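You operate a simulated robot arm through the tools that you are given. There is no shell and no other tool.

The job below is to be done with a simulated robot arm. You get a single attempt, and the scene is never put back.

## Task
Clear up: rinse the stir stick, blot it and stand it in the brush jar.
Fine: blot it dry on the rag; lid back on the green paint pot; once the stick is rinsed, mixing dish on to the rubber mat.
Where things are to end (x, y in the base frame): mixing dish within 60 mm of [830, -100].

The check looks at the end state, three seconds after you hand in, the way a careful person would. Anything else that was tipped, shoved, dropped, spilled or broken makes it a failure. Lids that push on must go on centred and level and be pressed home; caps that screw on are set level and turned clockwise until they are tight.

## Robot
A 7-joint arm with a fingered hand, fixed in place. Base frame: the origin is on the floor under the middle of its stand, x ahead of it, y to its left, z up. Readings come in mm, degrees, newtons and seconds.
It reaches about 1023 mm from its shoulder. Its first joint turns from -166.0 to 166.0 degrees. Payload 4 kg.
Tool frame: the origin (TCP) lies between the finger pads and is the grasp point; the fingertips stand 30 mm ahead of it; z points along the fingers, y is the line along which they close. The gripper opens to 104 mm; its body begins 35 mm behind the TCP. The gripper is a hand of 4 fingers: y runs from the thumb to the fingers, the wrist lies at [-15, -113, -190] in the tool frame, and closing takes about 1.5 s.
Orientation is that of the tool frame in the base frame, as [roll, pitch, yaw] about the fixed x, y, z axes, in that order (R = Rz(yaw) Ry(pitch) Rx(roll)). With the fingers straight down and the wrist toward the robot, the tool's x, y and z point along [0, 1, 0], [1, 0, 0] and [0, 0, -1] of the base frame.

## Interface
- The arm moves only by the tool send_rows. Its argument "motion" is a list of rows, each a list of 3 entries, a list of its own where there are three numbers: the shift along the tool's x, y, z in mm, then the turn, a rotation vector about the tool's x, y, z in degrees, then the finger opening in mm, from 0 to 104. In form: [[[tx, ty, tz], [ax, ay, az], fingers], ...]. A call has 1 to 20 rows; each row shifts and turns the commanded pose from where the row before left it, along the tool's axes as they then stand. Rows are played at 5 a second. More than 50 mm and 8.6 degrees between two rows, or a gripper value outside its range, and nothing of the call is played. A pose out of reach is approached as far as the arm can. The call stops where the force on the tool passes 40 N (or 10 N more than at its start, if that is more) or the arm is blocked; 0.2 s more then pass. Each finger travels about 153 mm/s and halts on what it meets, pressing with about 24 N; the grip force reading is that of the motor and also rises with nothing between the fingers. The clock runs only during rows and for 0.2 s after the last one: add rows that do not move to give the fingers time. The reply holds the time, the measured pose of the TCP, the force on the tool along the base axes, the opening and the grip force, in the units named above and with some noise, with the torque about the TCP (base axes, N m) and any sound that the robot's microphone picked up.
- Cameras (640 x 400 px; columns grow to the right, rows downward): "scene" is fixed at [220.5, 499.1, 1498.5]; the picture's right is [-0.70, -0.71, 0.00], its down [-0.36, 0.35, -0.86] and it looks along [0.61, -0.61, -0.50] (base axes); focal length 345 px, centre (320, 200). "wrist" rides on the gripper at [61, -92, -130] in the tool frame; the picture's right is [-0.81, 0.27, -0.52], its down [-0.53, -0.71, 0.46] and it looks along [-0.24, 0.64, 0.72] (tool axes); focal length 275 px, centre (320, 200). There is no depth. A picture from a camera that has moved, and an enlarged one, comes with that camera's place and axes in the base frame and with its lens.
- capture(camera): a new picture of that camera. The clock stands still meanwhile.
- set_grasp(shape): the hand has 4 fingers and takes this shape, open, in about a second: jaw (thumb against the fingers, like two jaws); tri (thumb and two fingers); tip (a fingertip pinch); poke (one finger out to press); point (the index stretched); flat (the hand flat); cup (the hand cupped); fist (a fist). The gripper value then closes the fingers along that shape, each until it touches; the sizes above hold for jaw. It gives what a move gives, with no picture.
- close_up(camera, box): a new picture of the part [left, top, right, bottom] of that camera's present view, enlarged. The clock stands still meanwhile.
- finish_job(): hands the job in; it is judged then, once.

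Places have to be worked out from the pictures, the camera data and where the tool is seen. Open the gripper and draw the arm clear of the work before you hand the job in, unless the task says otherwise.

The tools are called after "Call:" by a JSON object that holds its "fn" and its "kwargs". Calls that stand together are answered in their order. send_rows: Moves the arm, as the interface text tells. Its arguments: {"type":"object","properties":{"motion":{"type":"array"}},"required":["motion"]} The other tools are called the same way: set_grasp (shape) gives the hand a shape; capture (camera) takes a picture; close_up (camera, box) takes an enlarged picture of a part of a camera's view; finish_job () hands the job in.

At the start:

```text
time_s: 0.0
eef_pos: [608.0, -87.1, 1168.4]
orientation: [180.0, 0.1, 90.0]
ft_force: [-1.1, 0.7, 0.9]
torque: [-0.04, -0.03, 0.0]
gripper_width: 103.7
grasp_force: 0.0
shape: jaw
```

scene: 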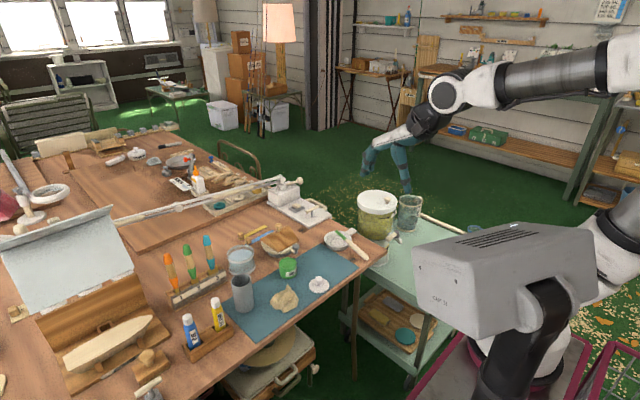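
wrist: 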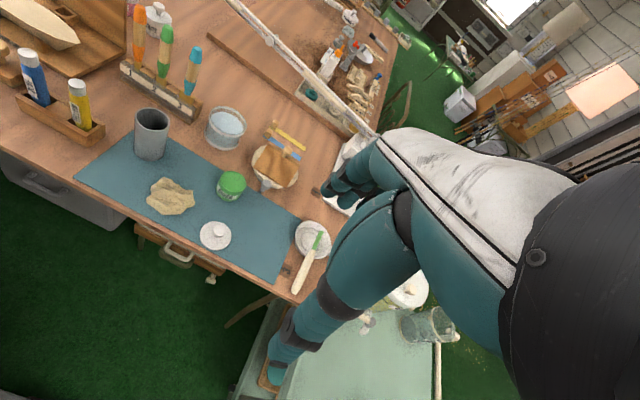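

I start by looking closely at the work area in both cameras to identify the objects.

Call:
{"fn": "close_up", "kwargs": {"camera": "scene", "box": [160, 170, 400, 320]}}

Call:
{"fn": "close_up", "kwargs": {"camera": "wrist", "box": [70, 80, 350, 310]}}

Call:
{"fn": "close_up", "kwargs": {"camera": "scene", "box": [320, 180, 480, 280]}}

```text
2.67 times, centred on (280, 245) of scene
camera zoom: at [220.5, 499.1, 1498.5], right [-0.7, -0.71, 0.0], down [-0.36, 0.35, -0.86], along [0.61, -0.61, -0.5], focal length 921 px, centre (427, 80)
```

zoom: 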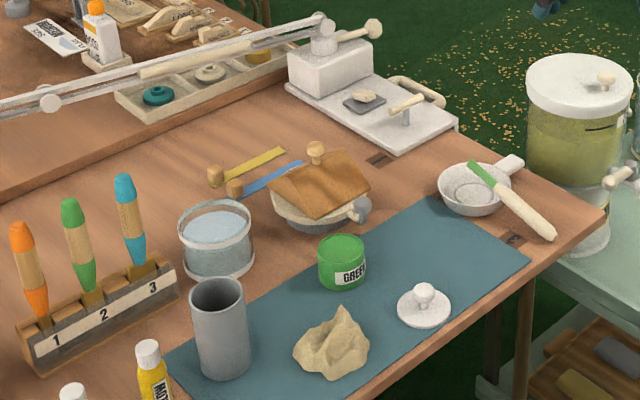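

```text
1.74 times, centred on (210, 195) of wrist
camera zoom: at [516.0, -27.2, 1297.6], right [0.27, -0.81, 0.52], down [-0.71, -0.53, -0.46], along [0.64, -0.24, -0.72], focal length 479 px, centre (511, 209)
```

zoom: 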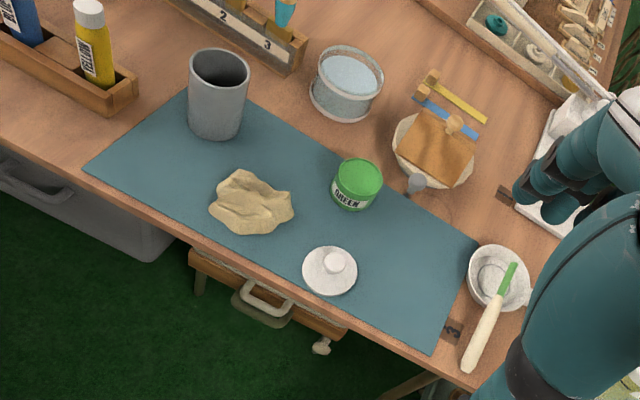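

```text
4.00 times, centred on (400, 230) of scene
camera zoom: at [220.5, 499.1, 1498.5], right [-0.7, -0.71, 0.0], down [-0.36, 0.35, -0.86], along [0.61, -0.61, -0.5], focal length 1381 px, centre (0, 80)
```

zoom: 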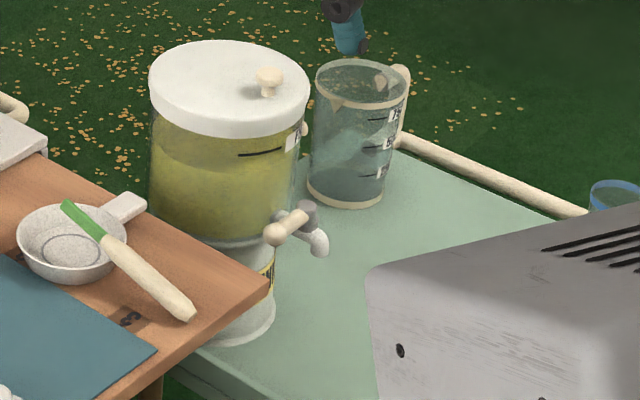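

The stick leans on the mixing dish at about (731..865, -219), the green pot is near (854, 1), a white knobbed lid near (758, -28), the rag near (778, 81), a grey jar near (845, 167) and a glass of water near (981, 84). I enlarge these further before moving.

Call:
{"fn": "close_up", "kwargs": {"camera": "scene", "box": [220, 210, 300, 260]}}

Call:
{"fn": "close_up", "kwargs": {"camera": "scene", "box": [260, 260, 340, 310]}}

Call:
{"fn": "close_up", "kwargs": {"camera": "scene", "box": [310, 220, 390, 270]}}

Call:
{"fn": "close_up", "kwargs": {"camera": "wrist", "box": [120, 90, 248, 170]}}

Call:
{"fn": "close_up", "kwargs": {"camera": "wrist", "box": [200, 110, 328, 190]}}

Call:
{"fn": "close_up", "kwargs": {"camera": "wrist", "box": [190, 160, 350, 310]}}

```text
8.00 times, centred on (260, 235) of scene
camera zoom: at [220.5, 499.1, 1498.5], right [-0.7, -0.71, 0.0], down [-0.36, 0.35, -0.86], along [0.61, -0.61, -0.5], focal length 2762 px, centre (800, -80)
```

zoom: 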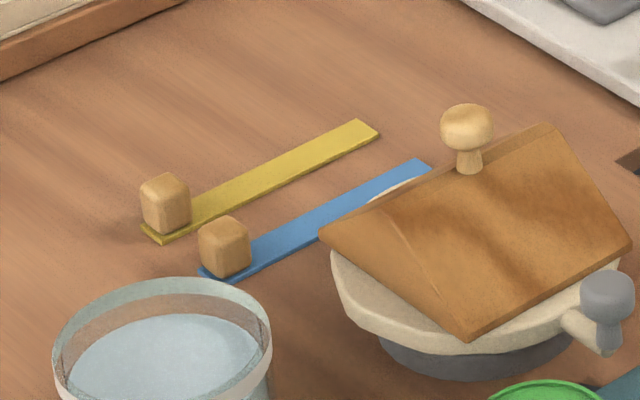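

```text
8.00 times, centred on (300, 285) of scene
camera zoom: at [220.5, 499.1, 1498.5], right [-0.7, -0.71, 0.0], down [-0.36, 0.35, -0.86], along [0.61, -0.61, -0.5], focal length 2762 px, centre (480, -480)
```

zoom: 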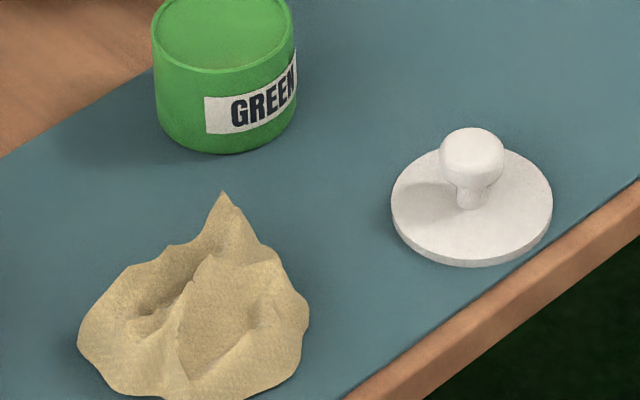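

```text
8.00 times, centred on (350, 245) of scene
camera zoom: at [220.5, 499.1, 1498.5], right [-0.7, -0.71, 0.0], down [-0.36, 0.35, -0.86], along [0.61, -0.61, -0.5], focal length 2762 px, centre (80, -160)
```

zoom: 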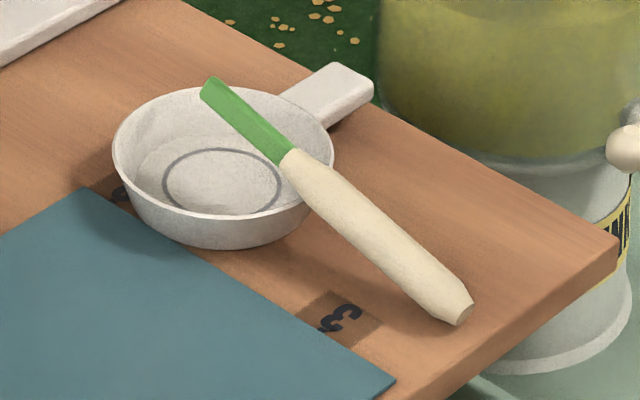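

```text
5.00 times, centred on (184, 130) of wrist
camera zoom: at [516.0, -27.2, 1297.6], right [0.27, -0.81, 0.52], down [-0.71, -0.53, -0.46], along [0.64, -0.24, -0.72], focal length 1376 px, centre (1000, 550)
```

zoom: 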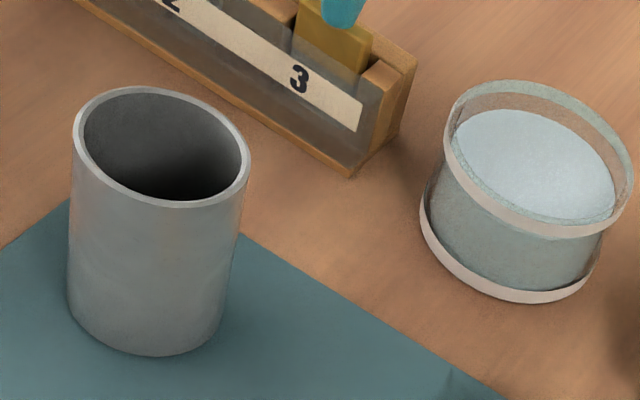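

```text
5.00 times, centred on (264, 150) of wrist
camera zoom: at [516.0, -27.2, 1297.6], right [0.27, -0.81, 0.52], down [-0.71, -0.53, -0.46], along [0.64, -0.24, -0.72], focal length 1376 px, centre (600, 450)
```

zoom: 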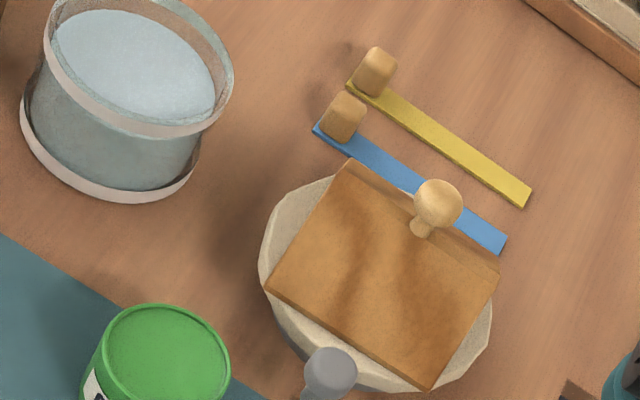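

```text
2.67 times, centred on (270, 235) of wrist
camera zoom: at [516.0, -27.2, 1297.6], right [0.27, -0.81, 0.52], down [-0.71, -0.53, -0.46], along [0.64, -0.24, -0.72], focal length 734 px, centre (453, 107)
```

zoom: 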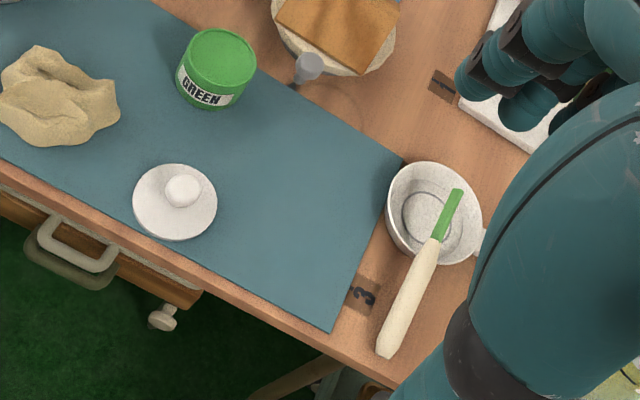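

The pieces are clear now: stick on the white mixing dish, glass with water, beige rag, grey brush jar, open green pot and its white knobbed lid. I try the fingertip pinch shape in free air and look at how the hand stands in the wrist camera.

Call:
{"fn": "set_grasp", "kwargs": {"shape": "tip"}}

Call:
{"fn": "capture", "kwargs": {"camera": "wrist"}}

Call:
{"fn": "close_up", "kwargs": {"camera": "scene", "box": [340, 60, 500, 210]}}

```text
time_s: 0.9
eef_pos: [607.2, -87.7, 1167.4]
orientation: [-179.9, 0.1, 90.0]
ft_force: [0.8, 0.3, 0.0]
torque: [0.02, 0.06, -0.02]
gripper_width: 103.8
grasp_force: 0.0
shape: tip
```

```text
taken
camera wrist: at [516.0, -27.2, 1297.6], right [0.27, -0.81, 0.52], down [-0.71, -0.53, -0.46], along [0.64, -0.24, -0.72], focal length 275 px, centre (320, 200)
```

wrist: 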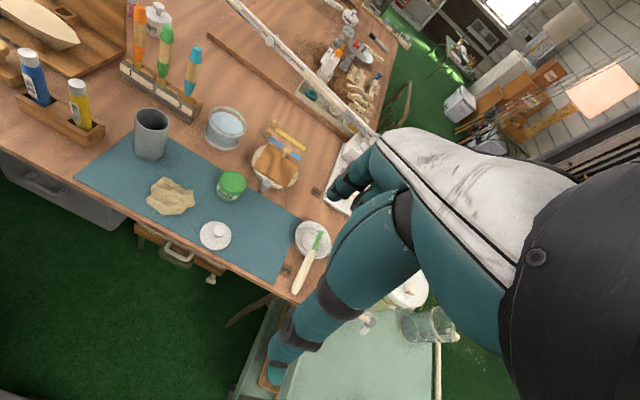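

```text
2.67 times, centred on (420, 135) of scene
camera zoom: at [220.5, 499.1, 1498.5], right [-0.7, -0.71, 0.0], down [-0.36, 0.35, -0.86], along [0.61, -0.61, -0.5], focal length 921 px, centre (53, 373)
```

zoom: 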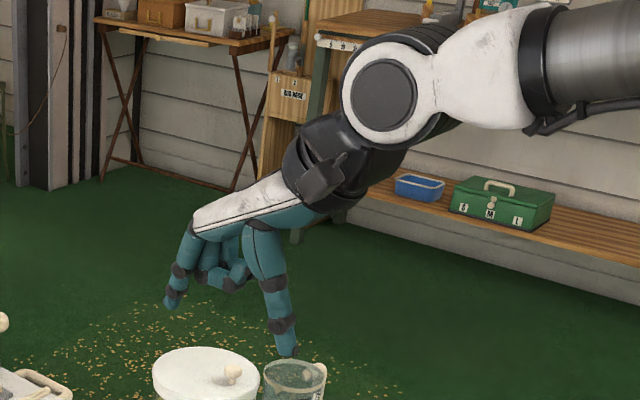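

In the tip shape only index and thumb oppose, with the other fingers curled. I close it in free air to see where the tips meet relative to the TCP.

Call:
{"fn": "send_rows", "kwargs": {"motion": [[[0, 0, 0], [0, 0, 0], 10], [[0, 0, 0], [0, 0, 0], 10], [[0, 0, 0], [0, 0, 0], 10], [[0, 0, 0], [0, 0, 0], 10], [[0, 0, 0], [0, 0, 0], 10], [[0, 0, 0], [0, 0, 0], 10], [[0, 0, 0], [0, 0, 0], 10], [[0, 0, 0], [0, 0, 0], 10]]}}

Call:
{"fn": "close_up", "kwargs": {"camera": "wrist", "box": [200, 110, 480, 400]}}

Call:
{"fn": "close_up", "kwargs": {"camera": "scene", "box": [360, 110, 460, 210]}}

```text
time_s: 2.7
eef_pos: [606.2, -88.2, 1168.2]
orientation: [-180.0, 0.0, 90.0]
ft_force: [-0.3, -0.9, 0.7]
torque: [-0.02, -0.03, 0.02]
gripper_width: 10.4
grasp_force: 0.1
shape: tip
```

```text
1.38 times, centred on (340, 255) of wrist
camera zoom: at [516.0, -27.2, 1297.6], right [0.27, -0.81, 0.52], down [-0.71, -0.53, -0.46], along [0.64, -0.24, -0.72], focal length 380 px, centre (292, 124)
```

zoom: 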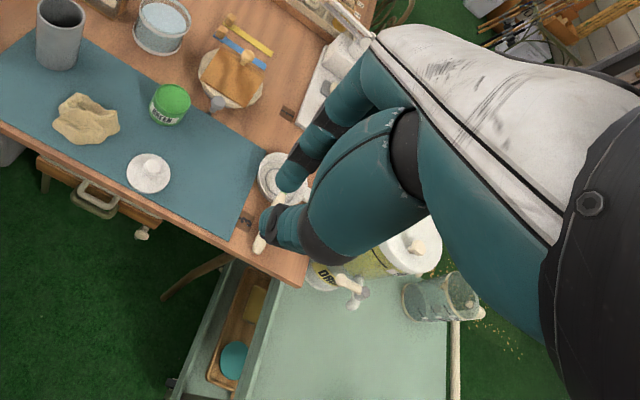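

```text
4.00 times, centred on (410, 160) of scene
camera zoom: at [220.5, 499.1, 1498.5], right [-0.7, -0.71, 0.0], down [-0.36, 0.35, -0.86], along [0.61, -0.61, -0.5], focal length 1381 px, centre (-40, 360)
```

zoom: 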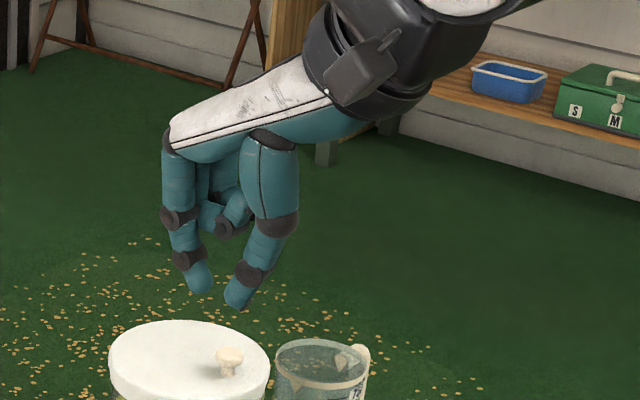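

The pinch closes cleanly with the tips meeting about 25–30 mm ahead of the TCP. I compare with the tri and jaw shapes closed before choosing one for the stick.

Call:
{"fn": "set_grasp", "kwargs": {"shape": "tri"}}

Call:
{"fn": "send_rows", "kwargs": {"motion": [[[0, 0, 0], [0, 0, 0], 14], [[0, 0, 0], [0, 0, 0], 14], [[0, 0, 0], [0, 0, 0], 14], [[0, 0, 0], [0, 0, 0], 14], [[0, 0, 0], [0, 0, 0], 14], [[0, 0, 0], [0, 0, 0], 14], [[0, 0, 0], [0, 0, 0], 14]]}}

Call:
{"fn": "close_up", "kwargs": {"camera": "wrist", "box": [200, 110, 480, 400]}}

Call:
{"fn": "close_up", "kwargs": {"camera": "scene", "box": [360, 110, 460, 210]}}

Call:
{"fn": "set_grasp", "kwargs": {"shape": "jaw"}}

Call:
{"fn": "send_rows", "kwargs": {"motion": [[[0, 0, 0], [0, 0, 0], 14], [[0, 0, 0], [0, 0, 0], 14], [[0, 0, 0], [0, 0, 0], 14], [[0, 0, 0], [0, 0, 0], 14], [[0, 0, 0], [0, 0, 0], 14], [[0, 0, 0], [0, 0, 0], 14], [[0, 0, 0], [0, 0, 0], 14]]}}

Call:
{"fn": "close_up", "kwargs": {"camera": "wrist", "box": [200, 110, 480, 400]}}

Call:
{"fn": "close_up", "kwargs": {"camera": "scene", "box": [360, 110, 460, 210]}}

```text
time_s: 3.6
eef_pos: [608.5, -88.0, 1168.2]
orientation: [-179.9, 0.0, 90.1]
ft_force: [-0.2, 0.1, 0.6]
torque: [0.03, -0.02, 0.03]
gripper_width: 103.9
grasp_force: 0.0
shape: tri
```

```text
time_s: 5.2
eef_pos: [608.1, -88.4, 1168.4]
orientation: [-180.0, 0.0, 90.0]
ft_force: [0.4, 0.1, -1.2]
torque: [-0.04, 0.01, -0.01]
gripper_width: 14.1
grasp_force: 0.1
shape: tri
```

```text
1.38 times, centred on (340, 255) of wrist
camera zoom: at [516.0, -27.2, 1297.6], right [0.27, -0.81, 0.52], down [-0.71, -0.53, -0.46], along [0.64, -0.24, -0.72], focal length 380 px, centre (292, 124)
```

zoom: 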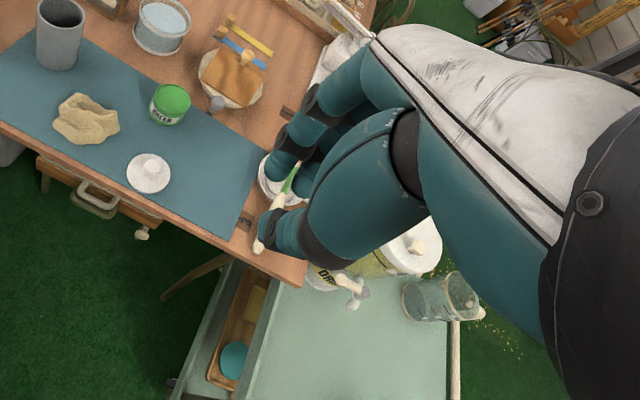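

```text
4.00 times, centred on (410, 160) of scene
camera zoom: at [220.5, 499.1, 1498.5], right [-0.7, -0.71, 0.0], down [-0.36, 0.35, -0.86], along [0.61, -0.61, -0.5], focal length 1381 px, centre (-40, 360)
```

zoom: 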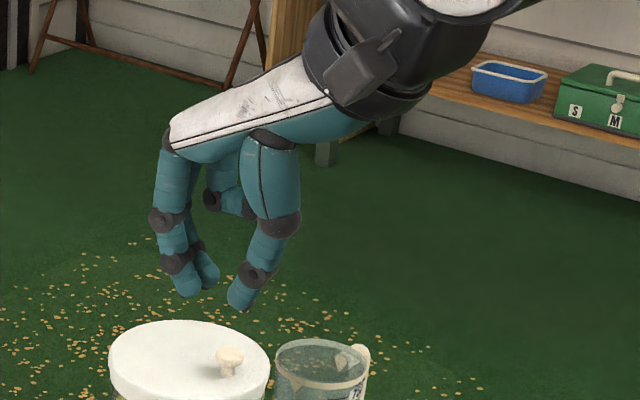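

```text
time_s: 6.1
eef_pos: [607.6, -88.6, 1168.1]
orientation: [-179.9, -0.1, 90.0]
ft_force: [0.2, 0.3, -0.2]
torque: [0.02, -0.01, 0.0]
gripper_width: 103.8
grasp_force: 0.0
shape: jaw
```

```text
time_s: 7.7
eef_pos: [608.1, -89.0, 1167.8]
orientation: [179.9, 0.0, 90.1]
ft_force: [-0.2, 0.0, 0.2]
torque: [-0.05, 0.0, 0.01]
gripper_width: 14.3
grasp_force: 0.0
shape: jaw
```

```text
1.38 times, centred on (340, 255) of wrist
camera zoom: at [516.0, -27.2, 1297.6], right [0.27, -0.81, 0.52], down [-0.71, -0.53, -0.46], along [0.64, -0.24, -0.72], focal length 380 px, centre (292, 124)
```

zoom: 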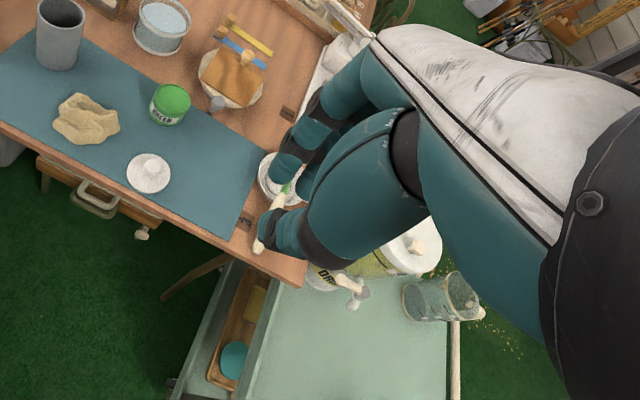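

```text
4.00 times, centred on (410, 160) of scene
camera zoom: at [220.5, 499.1, 1498.5], right [-0.7, -0.71, 0.0], down [-0.36, 0.35, -0.86], along [0.61, -0.61, -0.5], focal length 1381 px, centre (-40, 360)
```

zoom: 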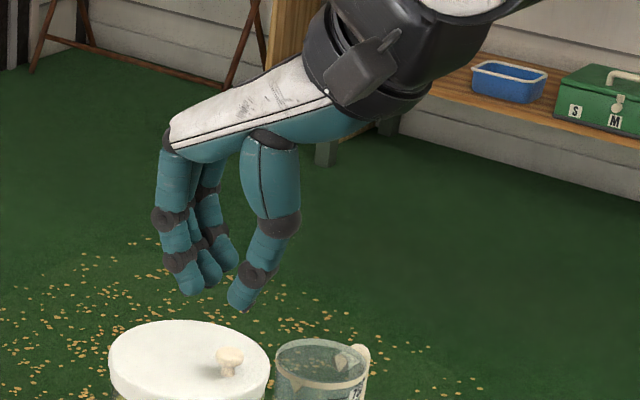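

I choose the tri shape for the stick (two fingers and thumb, narrow enough to work over the jar). I turn the hand in free air so that it closes along base y, with the fingers pointing down and 35° forward.

Call:
{"fn": "set_grasp", "kwargs": {"shape": "tri"}}

Call:
{"fn": "send_rows", "kwargs": {"motion": [[[0, 0, 0], [0, 0, -8.182], 70], [[0, 0, 0], [0, 0, -8.182], 70], [[0, 0, 0], [0, 0, -8.182], 70], [[0, 0, 0], [0, 0, -8.182], 70], [[0, 0, 0], [0, 0, -8.182], 70], [[0, 0, 0], [0, 0, -8.182], 70], [[0, 0, 0], [0, 0, -8.182], 70], [[0, 0, 0], [0, 0, -8.182], 70], [[0, 0, 0], [0, 0, -8.182], 70], [[0, 0, 0], [0, 0, -8.182], 70], [[0, 0, 0], [0, 0, -8.18], 70], [[0, 0, 0], [0, -7, 0], 70], [[0, 0, 0], [0, -7, 0], 70], [[0, 0, 0], [0, -7, 0], 70], [[0, 0, 0], [0, -7, 0], 70], [[0, 0, 0], [0, -7, 0], 70], [[0, 0, 0], [0, 0, 0], 70], [[0, 0, 0], [0, 0, 0], 70]]}}

```text
time_s: 8.6
eef_pos: [608.5, -89.0, 1167.7]
orientation: [-180.0, 0.1, 90.0]
ft_force: [-0.1, 0.5, 0.3]
torque: [0.02, -0.01, 0.04]
gripper_width: 103.6
grasp_force: 0.0
shape: tri
```

```text
time_s: 12.4
eef_pos: [609.0, -88.8, 1167.2]
orientation: [-180.0, 35.0, -180.0]
ft_force: [0.5, 1.0, 0.2]
torque: [0.03, 0.02, 0.0]
gripper_width: 70.5
grasp_force: 0.1
shape: tri
```

The orientation is as planned. I move down to about (745, -221, 900), above the stick's handle, and look.

Call:
{"fn": "send_rows", "kwargs": {"motion": [[[4.2, -13.2, 29.7], [0, 0, 0], 70], [[4.2, -13.2, 29.7], [0, 0, 0], 70], [[4.2, -13.2, 29.7], [0, 0, 0], 70], [[4.2, -13.2, 29.7], [0, 0, 0], 70], [[4.2, -13.2, 29.7], [0, 0, 0], 70], [[4.2, -13.2, 29.7], [0, 0, 0], 70], [[4.2, -13.2, 29.7], [0, 0, 0], 70], [[4.2, -13.2, 29.7], [0, 0, 0], 70], [[4.2, -13.2, 29.7], [0, 0, 0], 70], [[4.2, -13.2, 29.7], [0, 0, 0], 70]]}}

Call:
{"fn": "capture", "kwargs": {"camera": "wrist"}}

Call:
{"fn": "capture", "kwargs": {"camera": "scene"}}

```text
time_s: 14.6
eef_pos: [742.7, -219.5, 899.7]
orientation: [-179.9, 35.0, 180.0]
ft_force: [-0.6, 0.0, 0.3]
torque: [-0.01, 0.0, 0.03]
gripper_width: 70.4
grasp_force: 0.1
shape: tri
```

```text
taken
camera wrist: at [618.3, -311.6, 971.1], right [0.37, 0.27, 0.89], down [0.7, -0.71, -0.07], along [0.62, 0.64, -0.45], focal length 275 px, centre (320, 200)
```

wrist: 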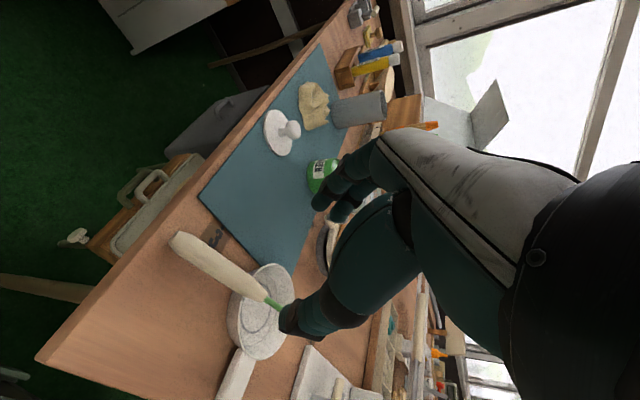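

```text
taken
```

scene: 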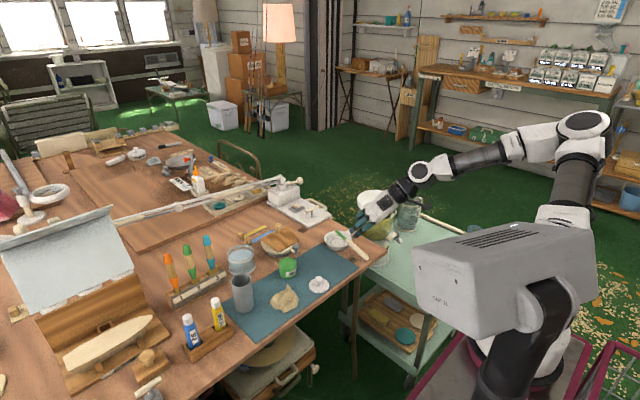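

The wrist view puts the stick's axis at y ≈ -228 with its handle end near x = 730. I shift over it and come down to z ≈ 850 for another look.

Call:
{"fn": "send_rows", "kwargs": {"motion": [[[7.5, -4.2, 15], [0, 0, 0], 60], [[7.5, -4.3, 15], [0, 0, 0], 60], [[7.5, 0, 15], [0, 0, 0], 60]]}}

Call:
{"fn": "capture", "kwargs": {"camera": "wrist"}}

Call:
{"fn": "close_up", "kwargs": {"camera": "scene", "box": [310, 190, 430, 270]}}

```text
time_s: 15.4
eef_pos: [751.3, -229.5, 849.6]
orientation: [-180.0, 35.0, 180.0]
ft_force: [0.1, 0.2, 0.6]
torque: [0.01, -0.02, -0.04]
gripper_width: 60.5
grasp_force: 0.0
shape: tri
```

```text
taken
camera wrist: at [625.7, -320.6, 920.8], right [0.37, 0.27, 0.89], down [0.7, -0.71, -0.07], along [0.62, 0.64, -0.45], focal length 275 px, centre (320, 200)
```

wrist: 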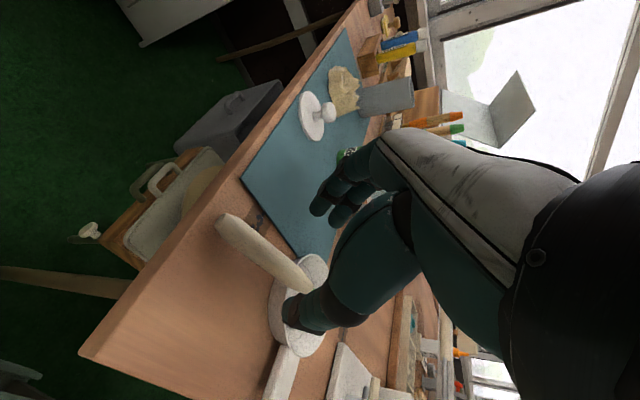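

```text
5.00 times, centred on (370, 230) of scene
camera zoom: at [220.5, 499.1, 1498.5], right [-0.7, -0.71, 0.0], down [-0.36, 0.35, -0.86], along [0.61, -0.61, -0.5], focal length 1726 px, centre (70, 50)
```

zoom: 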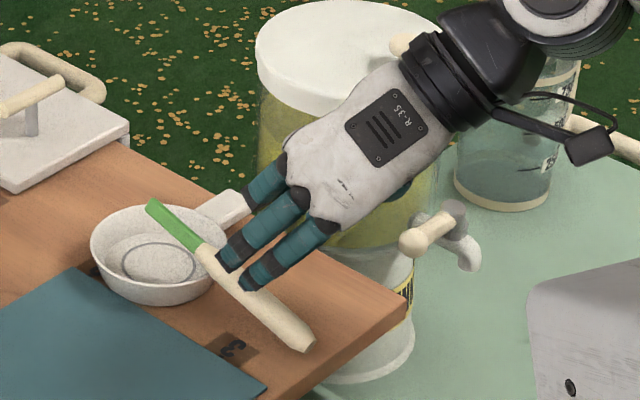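

Stick and TCP agree in y (≈ -230). I descend in steps to z ≈ 806 and check the force.

Call:
{"fn": "send_rows", "kwargs": {"motion": [[[8.7, 0, 11.7], [0, 0, 0], 50], [[8.7, 0, 11.7], [0, 0, 0], 50], [[4.35, 0, 5.85], [0, 0, 0], 50], [[4.35, 0, 5.75], [0, 0, 0], 50]]}}

Call:
{"fn": "capture", "kwargs": {"camera": "wrist"}}

Call:
{"fn": "close_up", "kwargs": {"camera": "scene", "box": [320, 210, 400, 270]}}

```text
time_s: 16.4
eef_pos: [749.6, -228.4, 806.8]
orientation: [179.9, 35.0, -180.0]
ft_force: [0.8, -0.3, -0.3]
torque: [-0.01, -0.02, 0.04]
gripper_width: 50.6
grasp_force: 0.0
shape: tri
```

```text
taken
camera wrist: at [624.6, -320.8, 877.4], right [0.37, 0.27, 0.89], down [0.7, -0.71, -0.07], along [0.62, 0.64, -0.45], focal length 275 px, centre (320, 200)
```

wrist: 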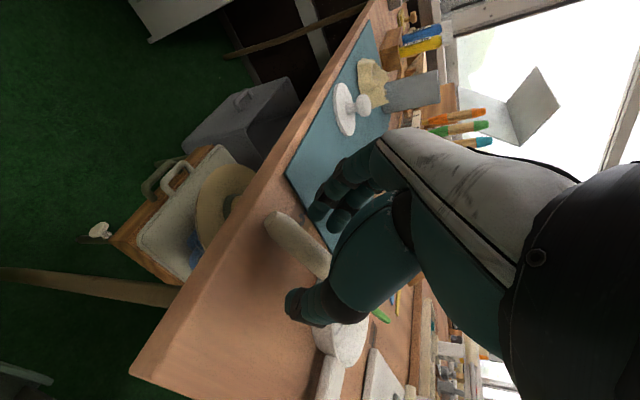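

```text
6.67 times, centred on (360, 240) of scene
camera zoom: at [220.5, 499.1, 1498.5], right [-0.7, -0.71, 0.0], down [-0.36, 0.35, -0.86], along [0.61, -0.61, -0.5], focal length 2302 px, centre (53, -67)
```

zoom: 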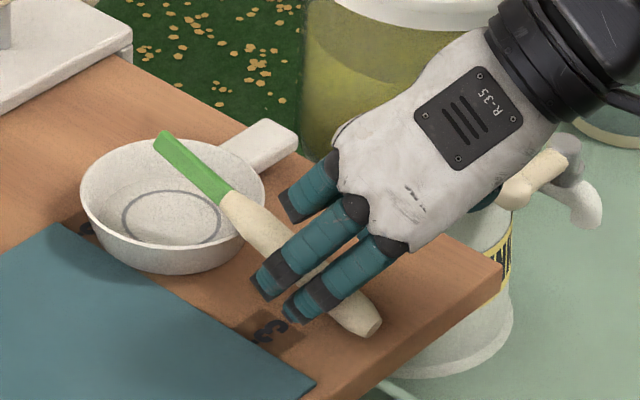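

The stick lies between thumb and fingers with no contact yet. I go 5 mm lower for a fuller grip, checking the force.

Call:
{"fn": "send_rows", "kwargs": {"motion": [[[1.4, 0, 2.05], [0, 0, 0], 50], [[1.4, 0, 2.05], [0, 0, 0], 50]]}}

```text
time_s: 17.0
eef_pos: [750.2, -229.6, 801.5]
orientation: [179.9, 34.9, 179.9]
ft_force: [-0.9, 0.7, -0.1]
torque: [0.03, -0.02, 0.03]
gripper_width: 50.5
grasp_force: 0.1
shape: tri
```

No contact with the table. I close the fingers on the handle and give them time to settle.

Call:
{"fn": "send_rows", "kwargs": {"motion": [[[0, 0, 0], [0, 0, 0], 30], [[0, 0, 0], [0, 0, 0], 20], [[0, 0, 0], [0, 0, 0], 10], [[0, 0, 0], [0, 0, 0], 4], [[0, 0, 0], [0, 0, 0], 4], [[0, 0, 0], [0, 0, 0], 4], [[0, 0, 0], [0, 0, 0], 4]]}}

Call:
{"fn": "close_up", "kwargs": {"camera": "scene", "box": [320, 210, 400, 270]}}

Call:
{"fn": "capture", "kwargs": {"camera": "wrist"}}

```text
time_s: 18.6
eef_pos: [749.2, -228.3, 801.1]
orientation: [179.9, 35.1, 180.0]
ft_force: [-0.9, 0.2, 3.7]
torque: [-0.02, -0.08, -0.05]
gripper_width: 10.0
grasp_force: 23.8
shape: tri
```

```text
6.67 times, centred on (360, 240) of scene
camera zoom: at [220.5, 499.1, 1498.5], right [-0.7, -0.71, 0.0], down [-0.36, 0.35, -0.86], along [0.61, -0.61, -0.5], focal length 2302 px, centre (53, -67)
```

zoom: 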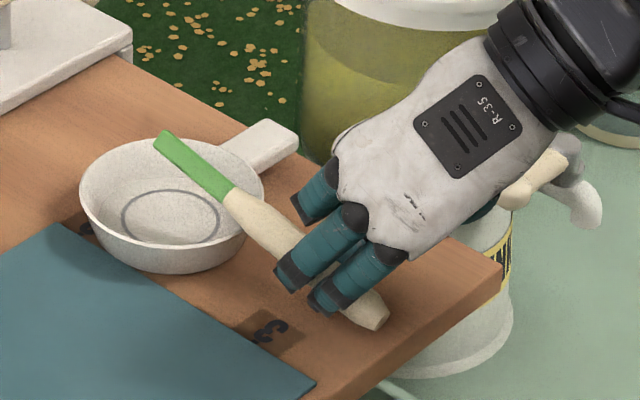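

```text
taken
camera wrist: at [624.5, -320.8, 872.9], right [0.37, 0.27, 0.89], down [0.7, -0.71, -0.07], along [0.62, 0.64, -0.45], focal length 275 px, centre (320, 200)
```

wrist: 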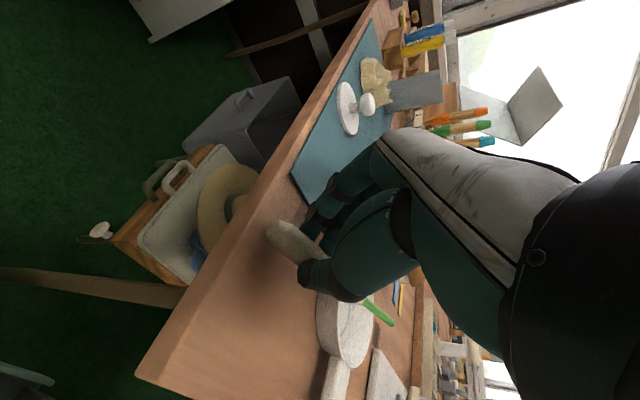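

The stick is gripped (width 10 mm, 23.8 N). I lift it straight up 60 mm, keeping the grip closed, and check that it hangs steady.

Call:
{"fn": "send_rows", "kwargs": {"motion": [[[-4.3, 0, -6.15], [0, 0, 0], 4], [[-8.6, 0, -12.3], [0, 0, 0], 4], [[-8.6, 0, -12.3], [0, 0, 0], 4], [[-8.6, 0, -12.3], [0, 0, 0], 4], [[-8.6, 0, -12.3], [0, 0, 0], 4]]}}

Call:
{"fn": "capture", "kwargs": {"camera": "wrist"}}

Call:
{"fn": "close_up", "kwargs": {"camera": "scene", "box": [310, 180, 410, 260]}}

```text
time_s: 19.8
eef_pos: [749.3, -228.1, 868.8]
orientation: [-180.0, 34.9, 179.9]
ft_force: [-0.2, -0.9, -0.7]
torque: [-0.01, 0.02, 0.0]
gripper_width: 9.9
grasp_force: 23.5
shape: tri
```

```text
taken
camera wrist: at [624.6, -320.3, 940.3], right [0.37, 0.27, 0.89], down [0.7, -0.71, -0.07], along [0.62, 0.64, -0.45], focal length 275 px, centre (320, 200)
```

wrist: 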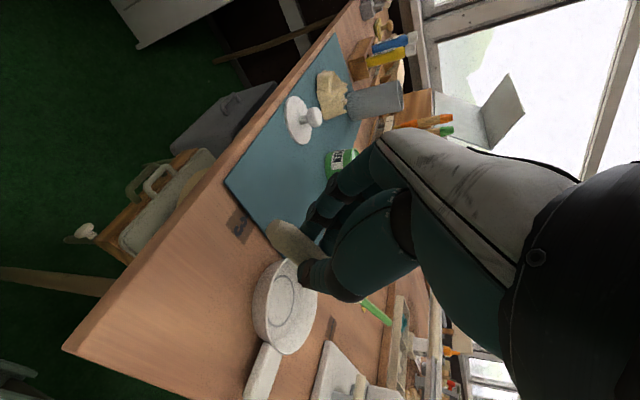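

```text
5.00 times, centred on (360, 220) of scene
camera zoom: at [220.5, 499.1, 1498.5], right [-0.7, -0.71, 0.0], down [-0.36, 0.35, -0.86], along [0.61, -0.61, -0.5], focal length 1726 px, centre (120, 100)
```

zoom: 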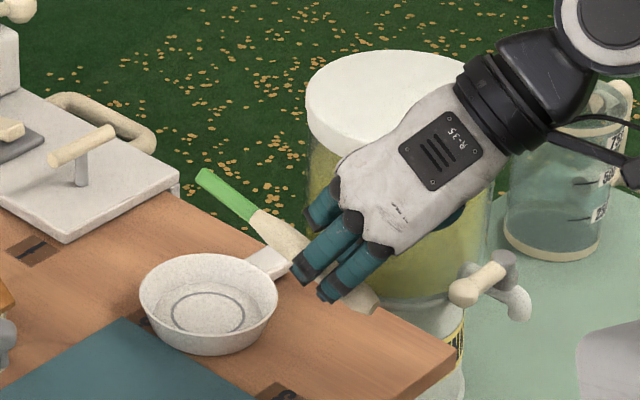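

The stick is held firmly and the dish stayed put. I lift to about (700, -120, 1080), undo the pitch and yaw, so the stick can then be turned tip-down with the camera side up.

Call:
{"fn": "send_rows", "kwargs": {"motion": [[[-11.57, 15.43, -28.7], [0, 0, 0], 4], [[-11.57, 15.43, -28.7], [0, 0, 0], 4], [[-11.57, 15.43, -28.7], [0, 0, 0], 4], [[-11.57, 15.43, -28.7], [0, 0, 0], 4], [[-11.57, 15.43, -28.7], [0, 0, 0], 4], [[-11.57, 15.43, -28.7], [0, 0, 0], 4], [[-11.57, 15.43, -28.7], [0, 0, 0], 4], [[0, 0, 0], [0, 7, 0], 4], [[0, 0, 0], [0, 7, 0], 4], [[0, 0, 0], [0, 7, 0], 4], [[0, 0, 0], [0, 7, 0], 4], [[0, 0, 0], [0, 7, 0], 4]]}}

Call:
{"fn": "send_rows", "kwargs": {"motion": [[[0, 0, 0], [0, 0, 7.5], 4], [[0, 0, 0], [0, 0, 7.5], 4], [[0, 0, 0], [0, 0, 7.5], 4], [[0, 0, 0], [0, 0, 7.5], 4], [[0, 0, 0], [0, 0, 7.5], 4], [[0, 0, 0], [0, 0, 7.5], 4], [[0, 0, 0], [0, 0, 7.5], 4], [[0, 0, 0], [0, 0, 7.5], 4], [[0, 0, 0], [0, 0, 7.5], 4], [[0, 0, 0], [0, 0, 7.5], 4], [[0, 0, 0], [0, 0, 7.5], 4], [[0, 0, 0], [0, 0, 7.5], 4]]}}

Call:
{"fn": "send_rows", "kwargs": {"motion": [[[0, 0, 0], [0, 6.5, 0], 4], [[0, 0, 0], [0, 6.5, 0], 4], [[0, 0, 0], [0, 6.5, 0], 4], [[0, 0, 0], [0, 6.5, 0], 4], [[0, 0, 0], [0, 6.5, 0], 4], [[0, 0, 0], [0, 6.5, 0], 4], [[0, 0, 0], [0, 6.5, 0], 4], [[0, 0, 0], [0, 6.5, 0], 4], [[0, 0, 0], [0, 6.5, 0], 4], [[0, 0, 0], [0, 6.5, 0], 4]]}}

```text
time_s: 22.4
eef_pos: [700.1, -120.8, 1081.4]
orientation: [-179.9, -0.2, -179.9]
ft_force: [0.2, 0.0, 0.0]
torque: [0.06, 0.01, 0.03]
gripper_width: 9.9
grasp_force: 23.5
shape: tri
```

```text
time_s: 25.0
eef_pos: [701.6, -121.6, 1080.2]
orientation: [180.0, 0.0, 89.8]
ft_force: [0.2, -0.1, -0.8]
torque: [0.02, 0.0, -0.01]
gripper_width: 10.0
grasp_force: 23.7
shape: tri
```

```text
time_s: 27.2
eef_pos: [700.9, -120.9, 1080.1]
orientation: [-180.0, -65.0, 90.0]
ft_force: [-0.1, 0.0, -0.5]
torque: [-0.01, 0.01, 0.01]
gripper_width: 9.7
grasp_force: 23.8
shape: tri
```

The hand now points left and slightly down, and the stick should hang about vertically. I check with both cameras.

Call:
{"fn": "capture", "kwargs": {"camera": "wrist"}}

Call:
{"fn": "capture", "kwargs": {"camera": "scene"}}

Call:
{"fn": "close_up", "kwargs": {"camera": "scene", "box": [300, 130, 420, 230]}}

```text
taken
camera wrist: at [609.4, -213.3, 1191.0], right [0.27, -0.81, -0.52], down [-0.71, 0.19, -0.67], along [0.64, 0.55, -0.53], focal length 275 px, centre (320, 200)
```

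wrist: 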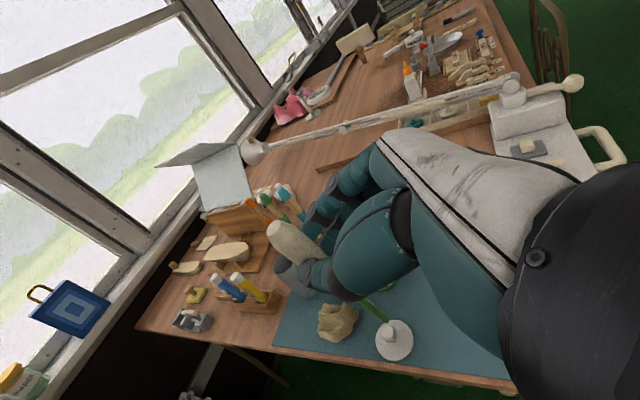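

```text
taken
```

scene: 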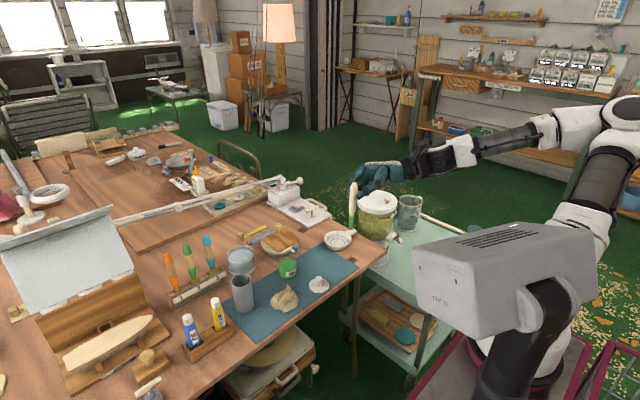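

```text
4.00 times, centred on (360, 180) of scene
camera zoom: at [220.5, 499.1, 1498.5], right [-0.7, -0.71, 0.0], down [-0.36, 0.35, -0.86], along [0.61, -0.61, -0.5], focal length 1381 px, centre (160, 280)
```

zoom: 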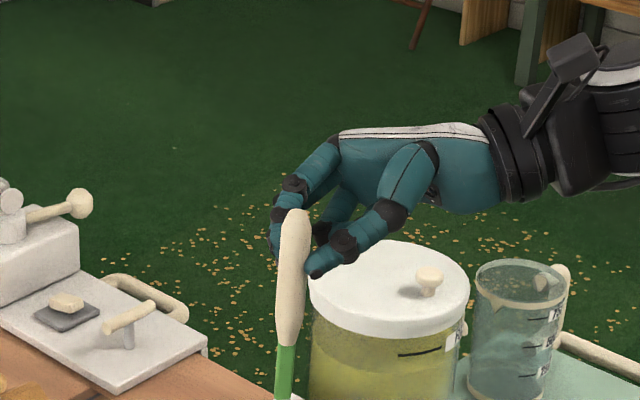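

The stick hangs nearly vertically, tip down. I enlarge once more to measure its tip and top precisely.

Call:
{"fn": "close_up", "kwargs": {"camera": "scene", "box": [320, 170, 400, 240]}}

Call:
{"fn": "close_up", "kwargs": {"camera": "wrist", "box": [240, 180, 440, 360]}}

```text
5.71 times, centred on (360, 205) of scene
camera zoom: at [220.5, 499.1, 1498.5], right [-0.7, -0.71, 0.0], down [-0.36, 0.35, -0.86], along [0.61, -0.61, -0.5], focal length 1973 px, centre (91, 171)
```

zoom: 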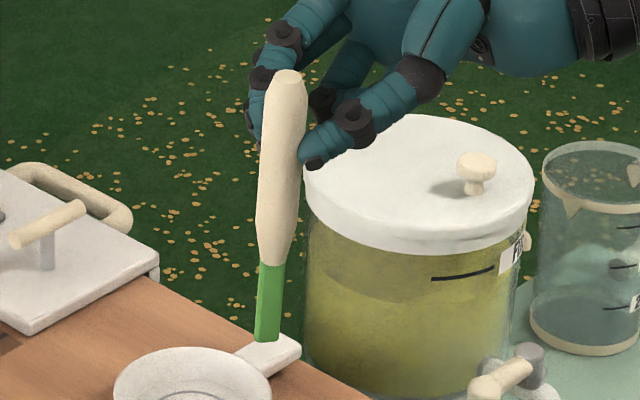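

```text
2.22 times, centred on (340, 270) of wrist
camera zoom: at [609.4, -213.3, 1191.0], right [0.27, -0.81, -0.52], down [-0.71, 0.19, -0.67], along [0.64, 0.55, -0.53], focal length 612 px, centre (276, 44)
```

zoom: 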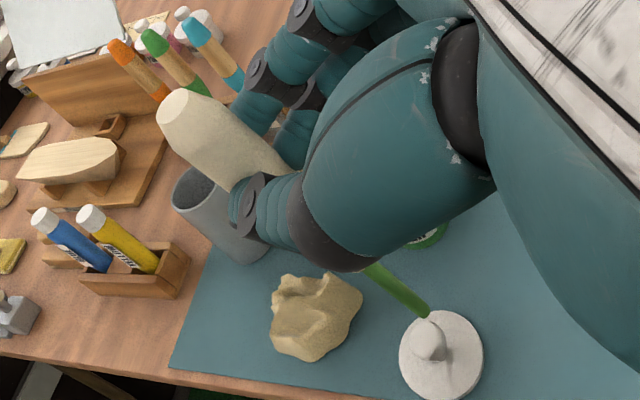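

Triangulating gives the stick top at about (697, -97, 1106) and tip at (707, -106, 955): length 150 mm, tip 125 mm below the TCP, within about 5° of vertical. I yaw the hand 45° to point front-left and move toward above the glass at unchanged height.

Call:
{"fn": "send_rows", "kwargs": {"motion": [[[0, 0, 0], [-6.797, 0, 3.17], 4], [[0, 0, 0], [-6.797, 0, 3.17], 4], [[0, 0, 0], [-6.797, 0, 3.17], 4], [[0, 0, 0], [-6.797, 0, 3.17], 4], [[0, 0, 0], [-6.797, 0, 3.17], 4], [[0, 0, 0], [-6.797, 0, 3.17], 4]]}}

Call:
{"fn": "send_rows", "kwargs": {"motion": [[[15.08, 4.56, 32.33], [0, 0, 0], 4], [[15.08, 4.56, 32.33], [0, 0, 0], 4], [[15.08, 4.56, 32.33], [0, 0, 0], 4], [[15.08, 4.56, 32.33], [0, 0, 0], 4], [[15.08, 4.56, 32.33], [0, 0, 0], 4], [[15.08, 4.56, 32.33], [0, 0, 0], 4], [[15.08, 4.56, 32.33], [0, 0, 0], 4], [[0, 0, 0], [0, 0, 0], 4]]}}

Call:
{"fn": "capture", "kwargs": {"camera": "wrist"}}

Call:
{"fn": "close_up", "kwargs": {"camera": "scene", "box": [180, 150, 380, 290]}}

```text
time_s: 28.6
eef_pos: [745.3, -140.2, 1102.2]
orientation: [-179.5, -65.1, 44.3]
ft_force: [0.6, -0.8, 0.2]
torque: [0.01, -0.03, 0.04]
gripper_width: 9.5
grasp_force: 24.1
shape: tri
out of reach, approached as far as the arm can: row 4, 5, 6
```

```text
time_s: 30.4
eef_pos: [944.2, 14.8, 1101.9]
orientation: [-179.8, -65.0, 44.7]
ft_force: [-0.2, -0.9, 0.0]
torque: [-0.02, -0.01, 0.0]
gripper_width: 9.8
grasp_force: 24.6
shape: tri
```

```text
taken
camera wrist: at [815.0, 14.0, 1212.1], right [-0.38, -0.77, -0.52], down [-0.37, 0.64, -0.68], along [0.85, -0.07, -0.53], focal length 275 px, centre (320, 200)
```

wrist: 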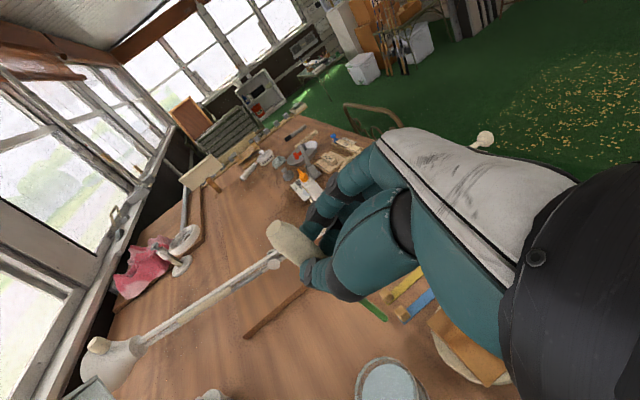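

```text
2.86 times, centred on (280, 220) of scene
camera zoom: at [220.5, 499.1, 1498.5], right [-0.7, -0.71, 0.0], down [-0.36, 0.35, -0.86], along [0.61, -0.61, -0.5], focal length 987 px, centre (434, 143)
```

zoom: 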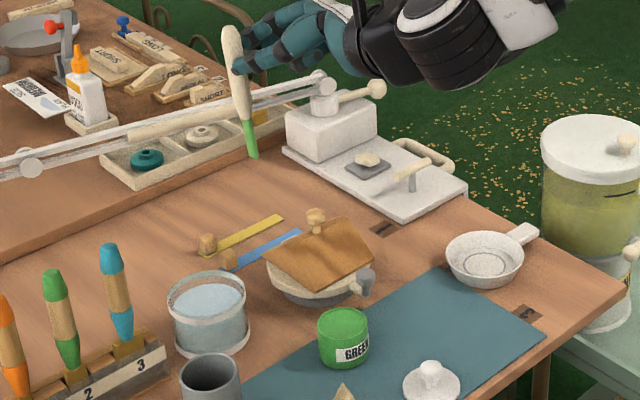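

The yaw was reached with a drift to (944, 15, 1102), so I work from the measured pose. I move on to put the stick tip roughly over the glass at z ≈ 915 and look again.

Call:
{"fn": "send_rows", "kwargs": {"motion": [[[-10.7, -11.5, 24.5], [0, 0, 0], 4], [[-10.7, -11.5, 24.5], [0, 0, 0], 4], [[-10.7, -11.5, 24.5], [0, 0, 0], 4], [[0, 0, 0], [0, 0, 0], 4]]}}

Call:
{"fn": "capture", "kwargs": {"camera": "wrist"}}

Call:
{"fn": "close_up", "kwargs": {"camera": "scene", "box": [190, 170, 310, 290]}}

```text
time_s: 31.4
eef_pos: [957.3, 74.7, 1041.7]
orientation: [180.0, -65.0, 44.8]
ft_force: [-0.9, 0.8, -0.7]
torque: [-0.02, -0.01, 0.01]
gripper_width: 9.7
grasp_force: 23.9
shape: tri
```

```text
taken
camera wrist: at [827.4, 75.5, 1151.5], right [-0.38, -0.77, -0.52], down [-0.37, 0.64, -0.68], along [0.85, -0.07, -0.53], focal length 275 px, centre (320, 200)
```

wrist: 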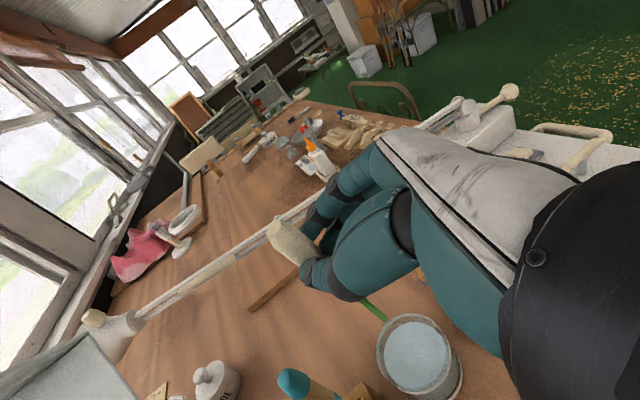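

```text
3.33 times, centred on (250, 230) of scene
camera zoom: at [220.5, 499.1, 1498.5], right [-0.7, -0.71, 0.0], down [-0.36, 0.35, -0.86], along [0.61, -0.61, -0.5], focal length 1151 px, centre (553, 100)
```

zoom: 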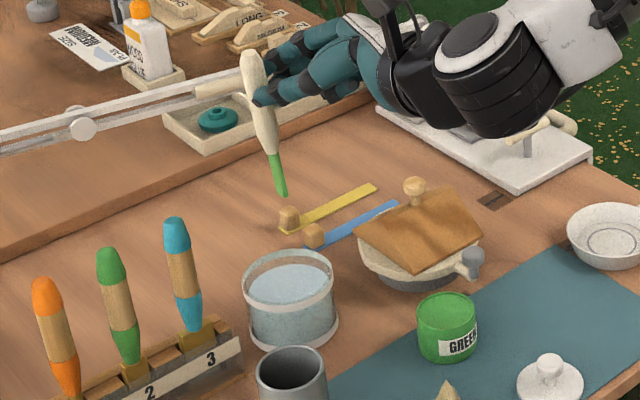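

The tip is at about (975, 81, 920), and the glass centre triangulates to (982, 80) with rim z ≈ 827. I correct the stick's 6° lean by turning about the pointing direction and re-centre over the glass.

Call:
{"fn": "send_rows", "kwargs": {"motion": [[[0, 0, 0], [2.54, 0, 5.44], 4], [[1.8, 18.6, 3.9], [0, 0, 0], 4], [[0, 0, 0], [0, 0, 0], 4]]}}

Call:
{"fn": "capture", "kwargs": {"camera": "wrist"}}

Call:
{"fn": "close_up", "kwargs": {"camera": "scene", "box": [190, 170, 310, 290]}}

```text
time_s: 32.2
eef_pos: [973.7, 65.5, 1040.0]
orientation: [-165.9, -64.4, 32.2]
ft_force: [-0.2, 0.1, 0.2]
torque: [-0.01, 0.02, 0.0]
gripper_width: 9.8
grasp_force: 24.1
shape: tri
```

```text
taken
camera wrist: at [852.4, 56.2, 1158.7], right [-0.42, -0.73, -0.54], down [-0.42, 0.68, -0.6], along [0.81, -0.02, -0.59], focal length 275 px, centre (320, 200)
```

wrist: 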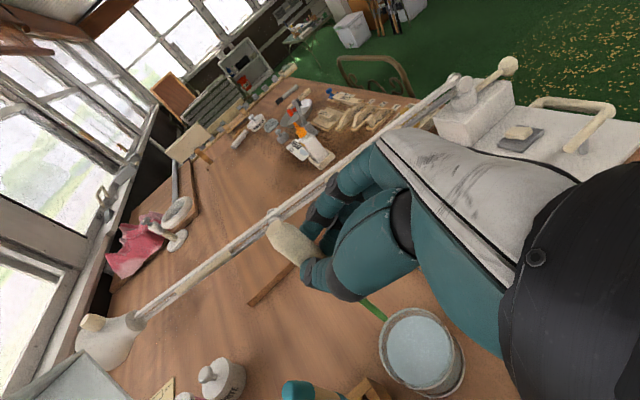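

```text
3.33 times, centred on (250, 230) of scene
camera zoom: at [220.5, 499.1, 1498.5], right [-0.7, -0.71, 0.0], down [-0.36, 0.35, -0.86], along [0.61, -0.61, -0.5], focal length 1151 px, centre (553, 100)
```

zoom: 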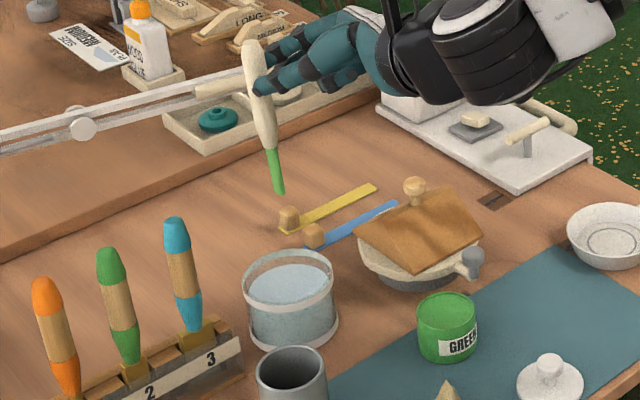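

The stick is now within 3° of vertical with the tip at (979, 81, 922). I lower it 70 mm and check it against the rim.

Call:
{"fn": "send_rows", "kwargs": {"motion": [[[-20.4, 3.6, 10.8], [0, 0, 0], 4], [[-20.4, 3.6, 10.8], [0, 0, 0], 4], [[-20.4, 3.6, 10.8], [0, 0, 0], 4], [[0, 0, 0], [0, 0, 0], 4]]}}

Call:
{"fn": "close_up", "kwargs": {"camera": "wrist", "box": [260, 200, 500, 400]}}

Call:
{"fn": "close_up", "kwargs": {"camera": "scene", "box": [200, 190, 300, 290]}}

```text
time_s: 33.2
eef_pos: [979.0, 66.4, 968.9]
orientation: [-166.0, -64.4, 32.3]
ft_force: [-0.2, -0.7, -0.6]
torque: [0.0, 0.01, -0.03]
gripper_width: 9.9
grasp_force: 23.9
shape: tri
```

```text
2.00 times, centred on (380, 300) of wrist
camera zoom: at [857.3, 57.0, 1088.5], right [-0.42, -0.73, -0.54], down [-0.42, 0.68, -0.6], along [0.81, -0.02, -0.59], focal length 551 px, centre (200, 0)
```

zoom: 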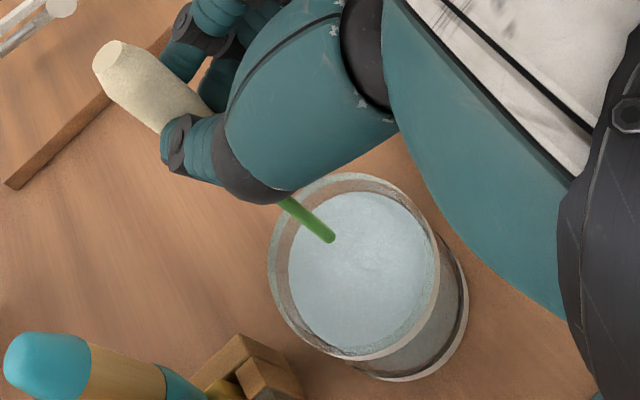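

```text
4.00 times, centred on (250, 240) of scene
camera zoom: at [220.5, 499.1, 1498.5], right [-0.7, -0.71, 0.0], down [-0.36, 0.35, -0.86], along [0.61, -0.61, -0.5], focal length 1381 px, centre (600, 40)
```

zoom: 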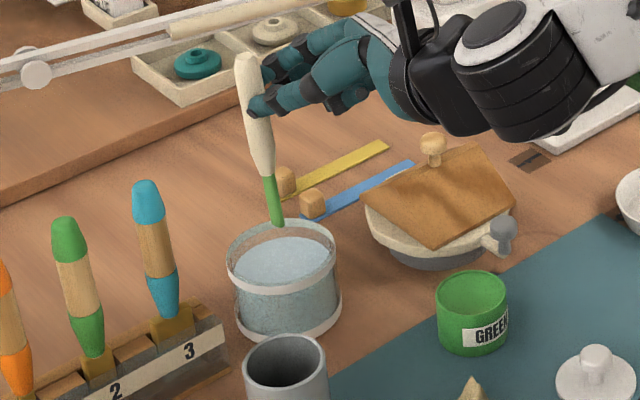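

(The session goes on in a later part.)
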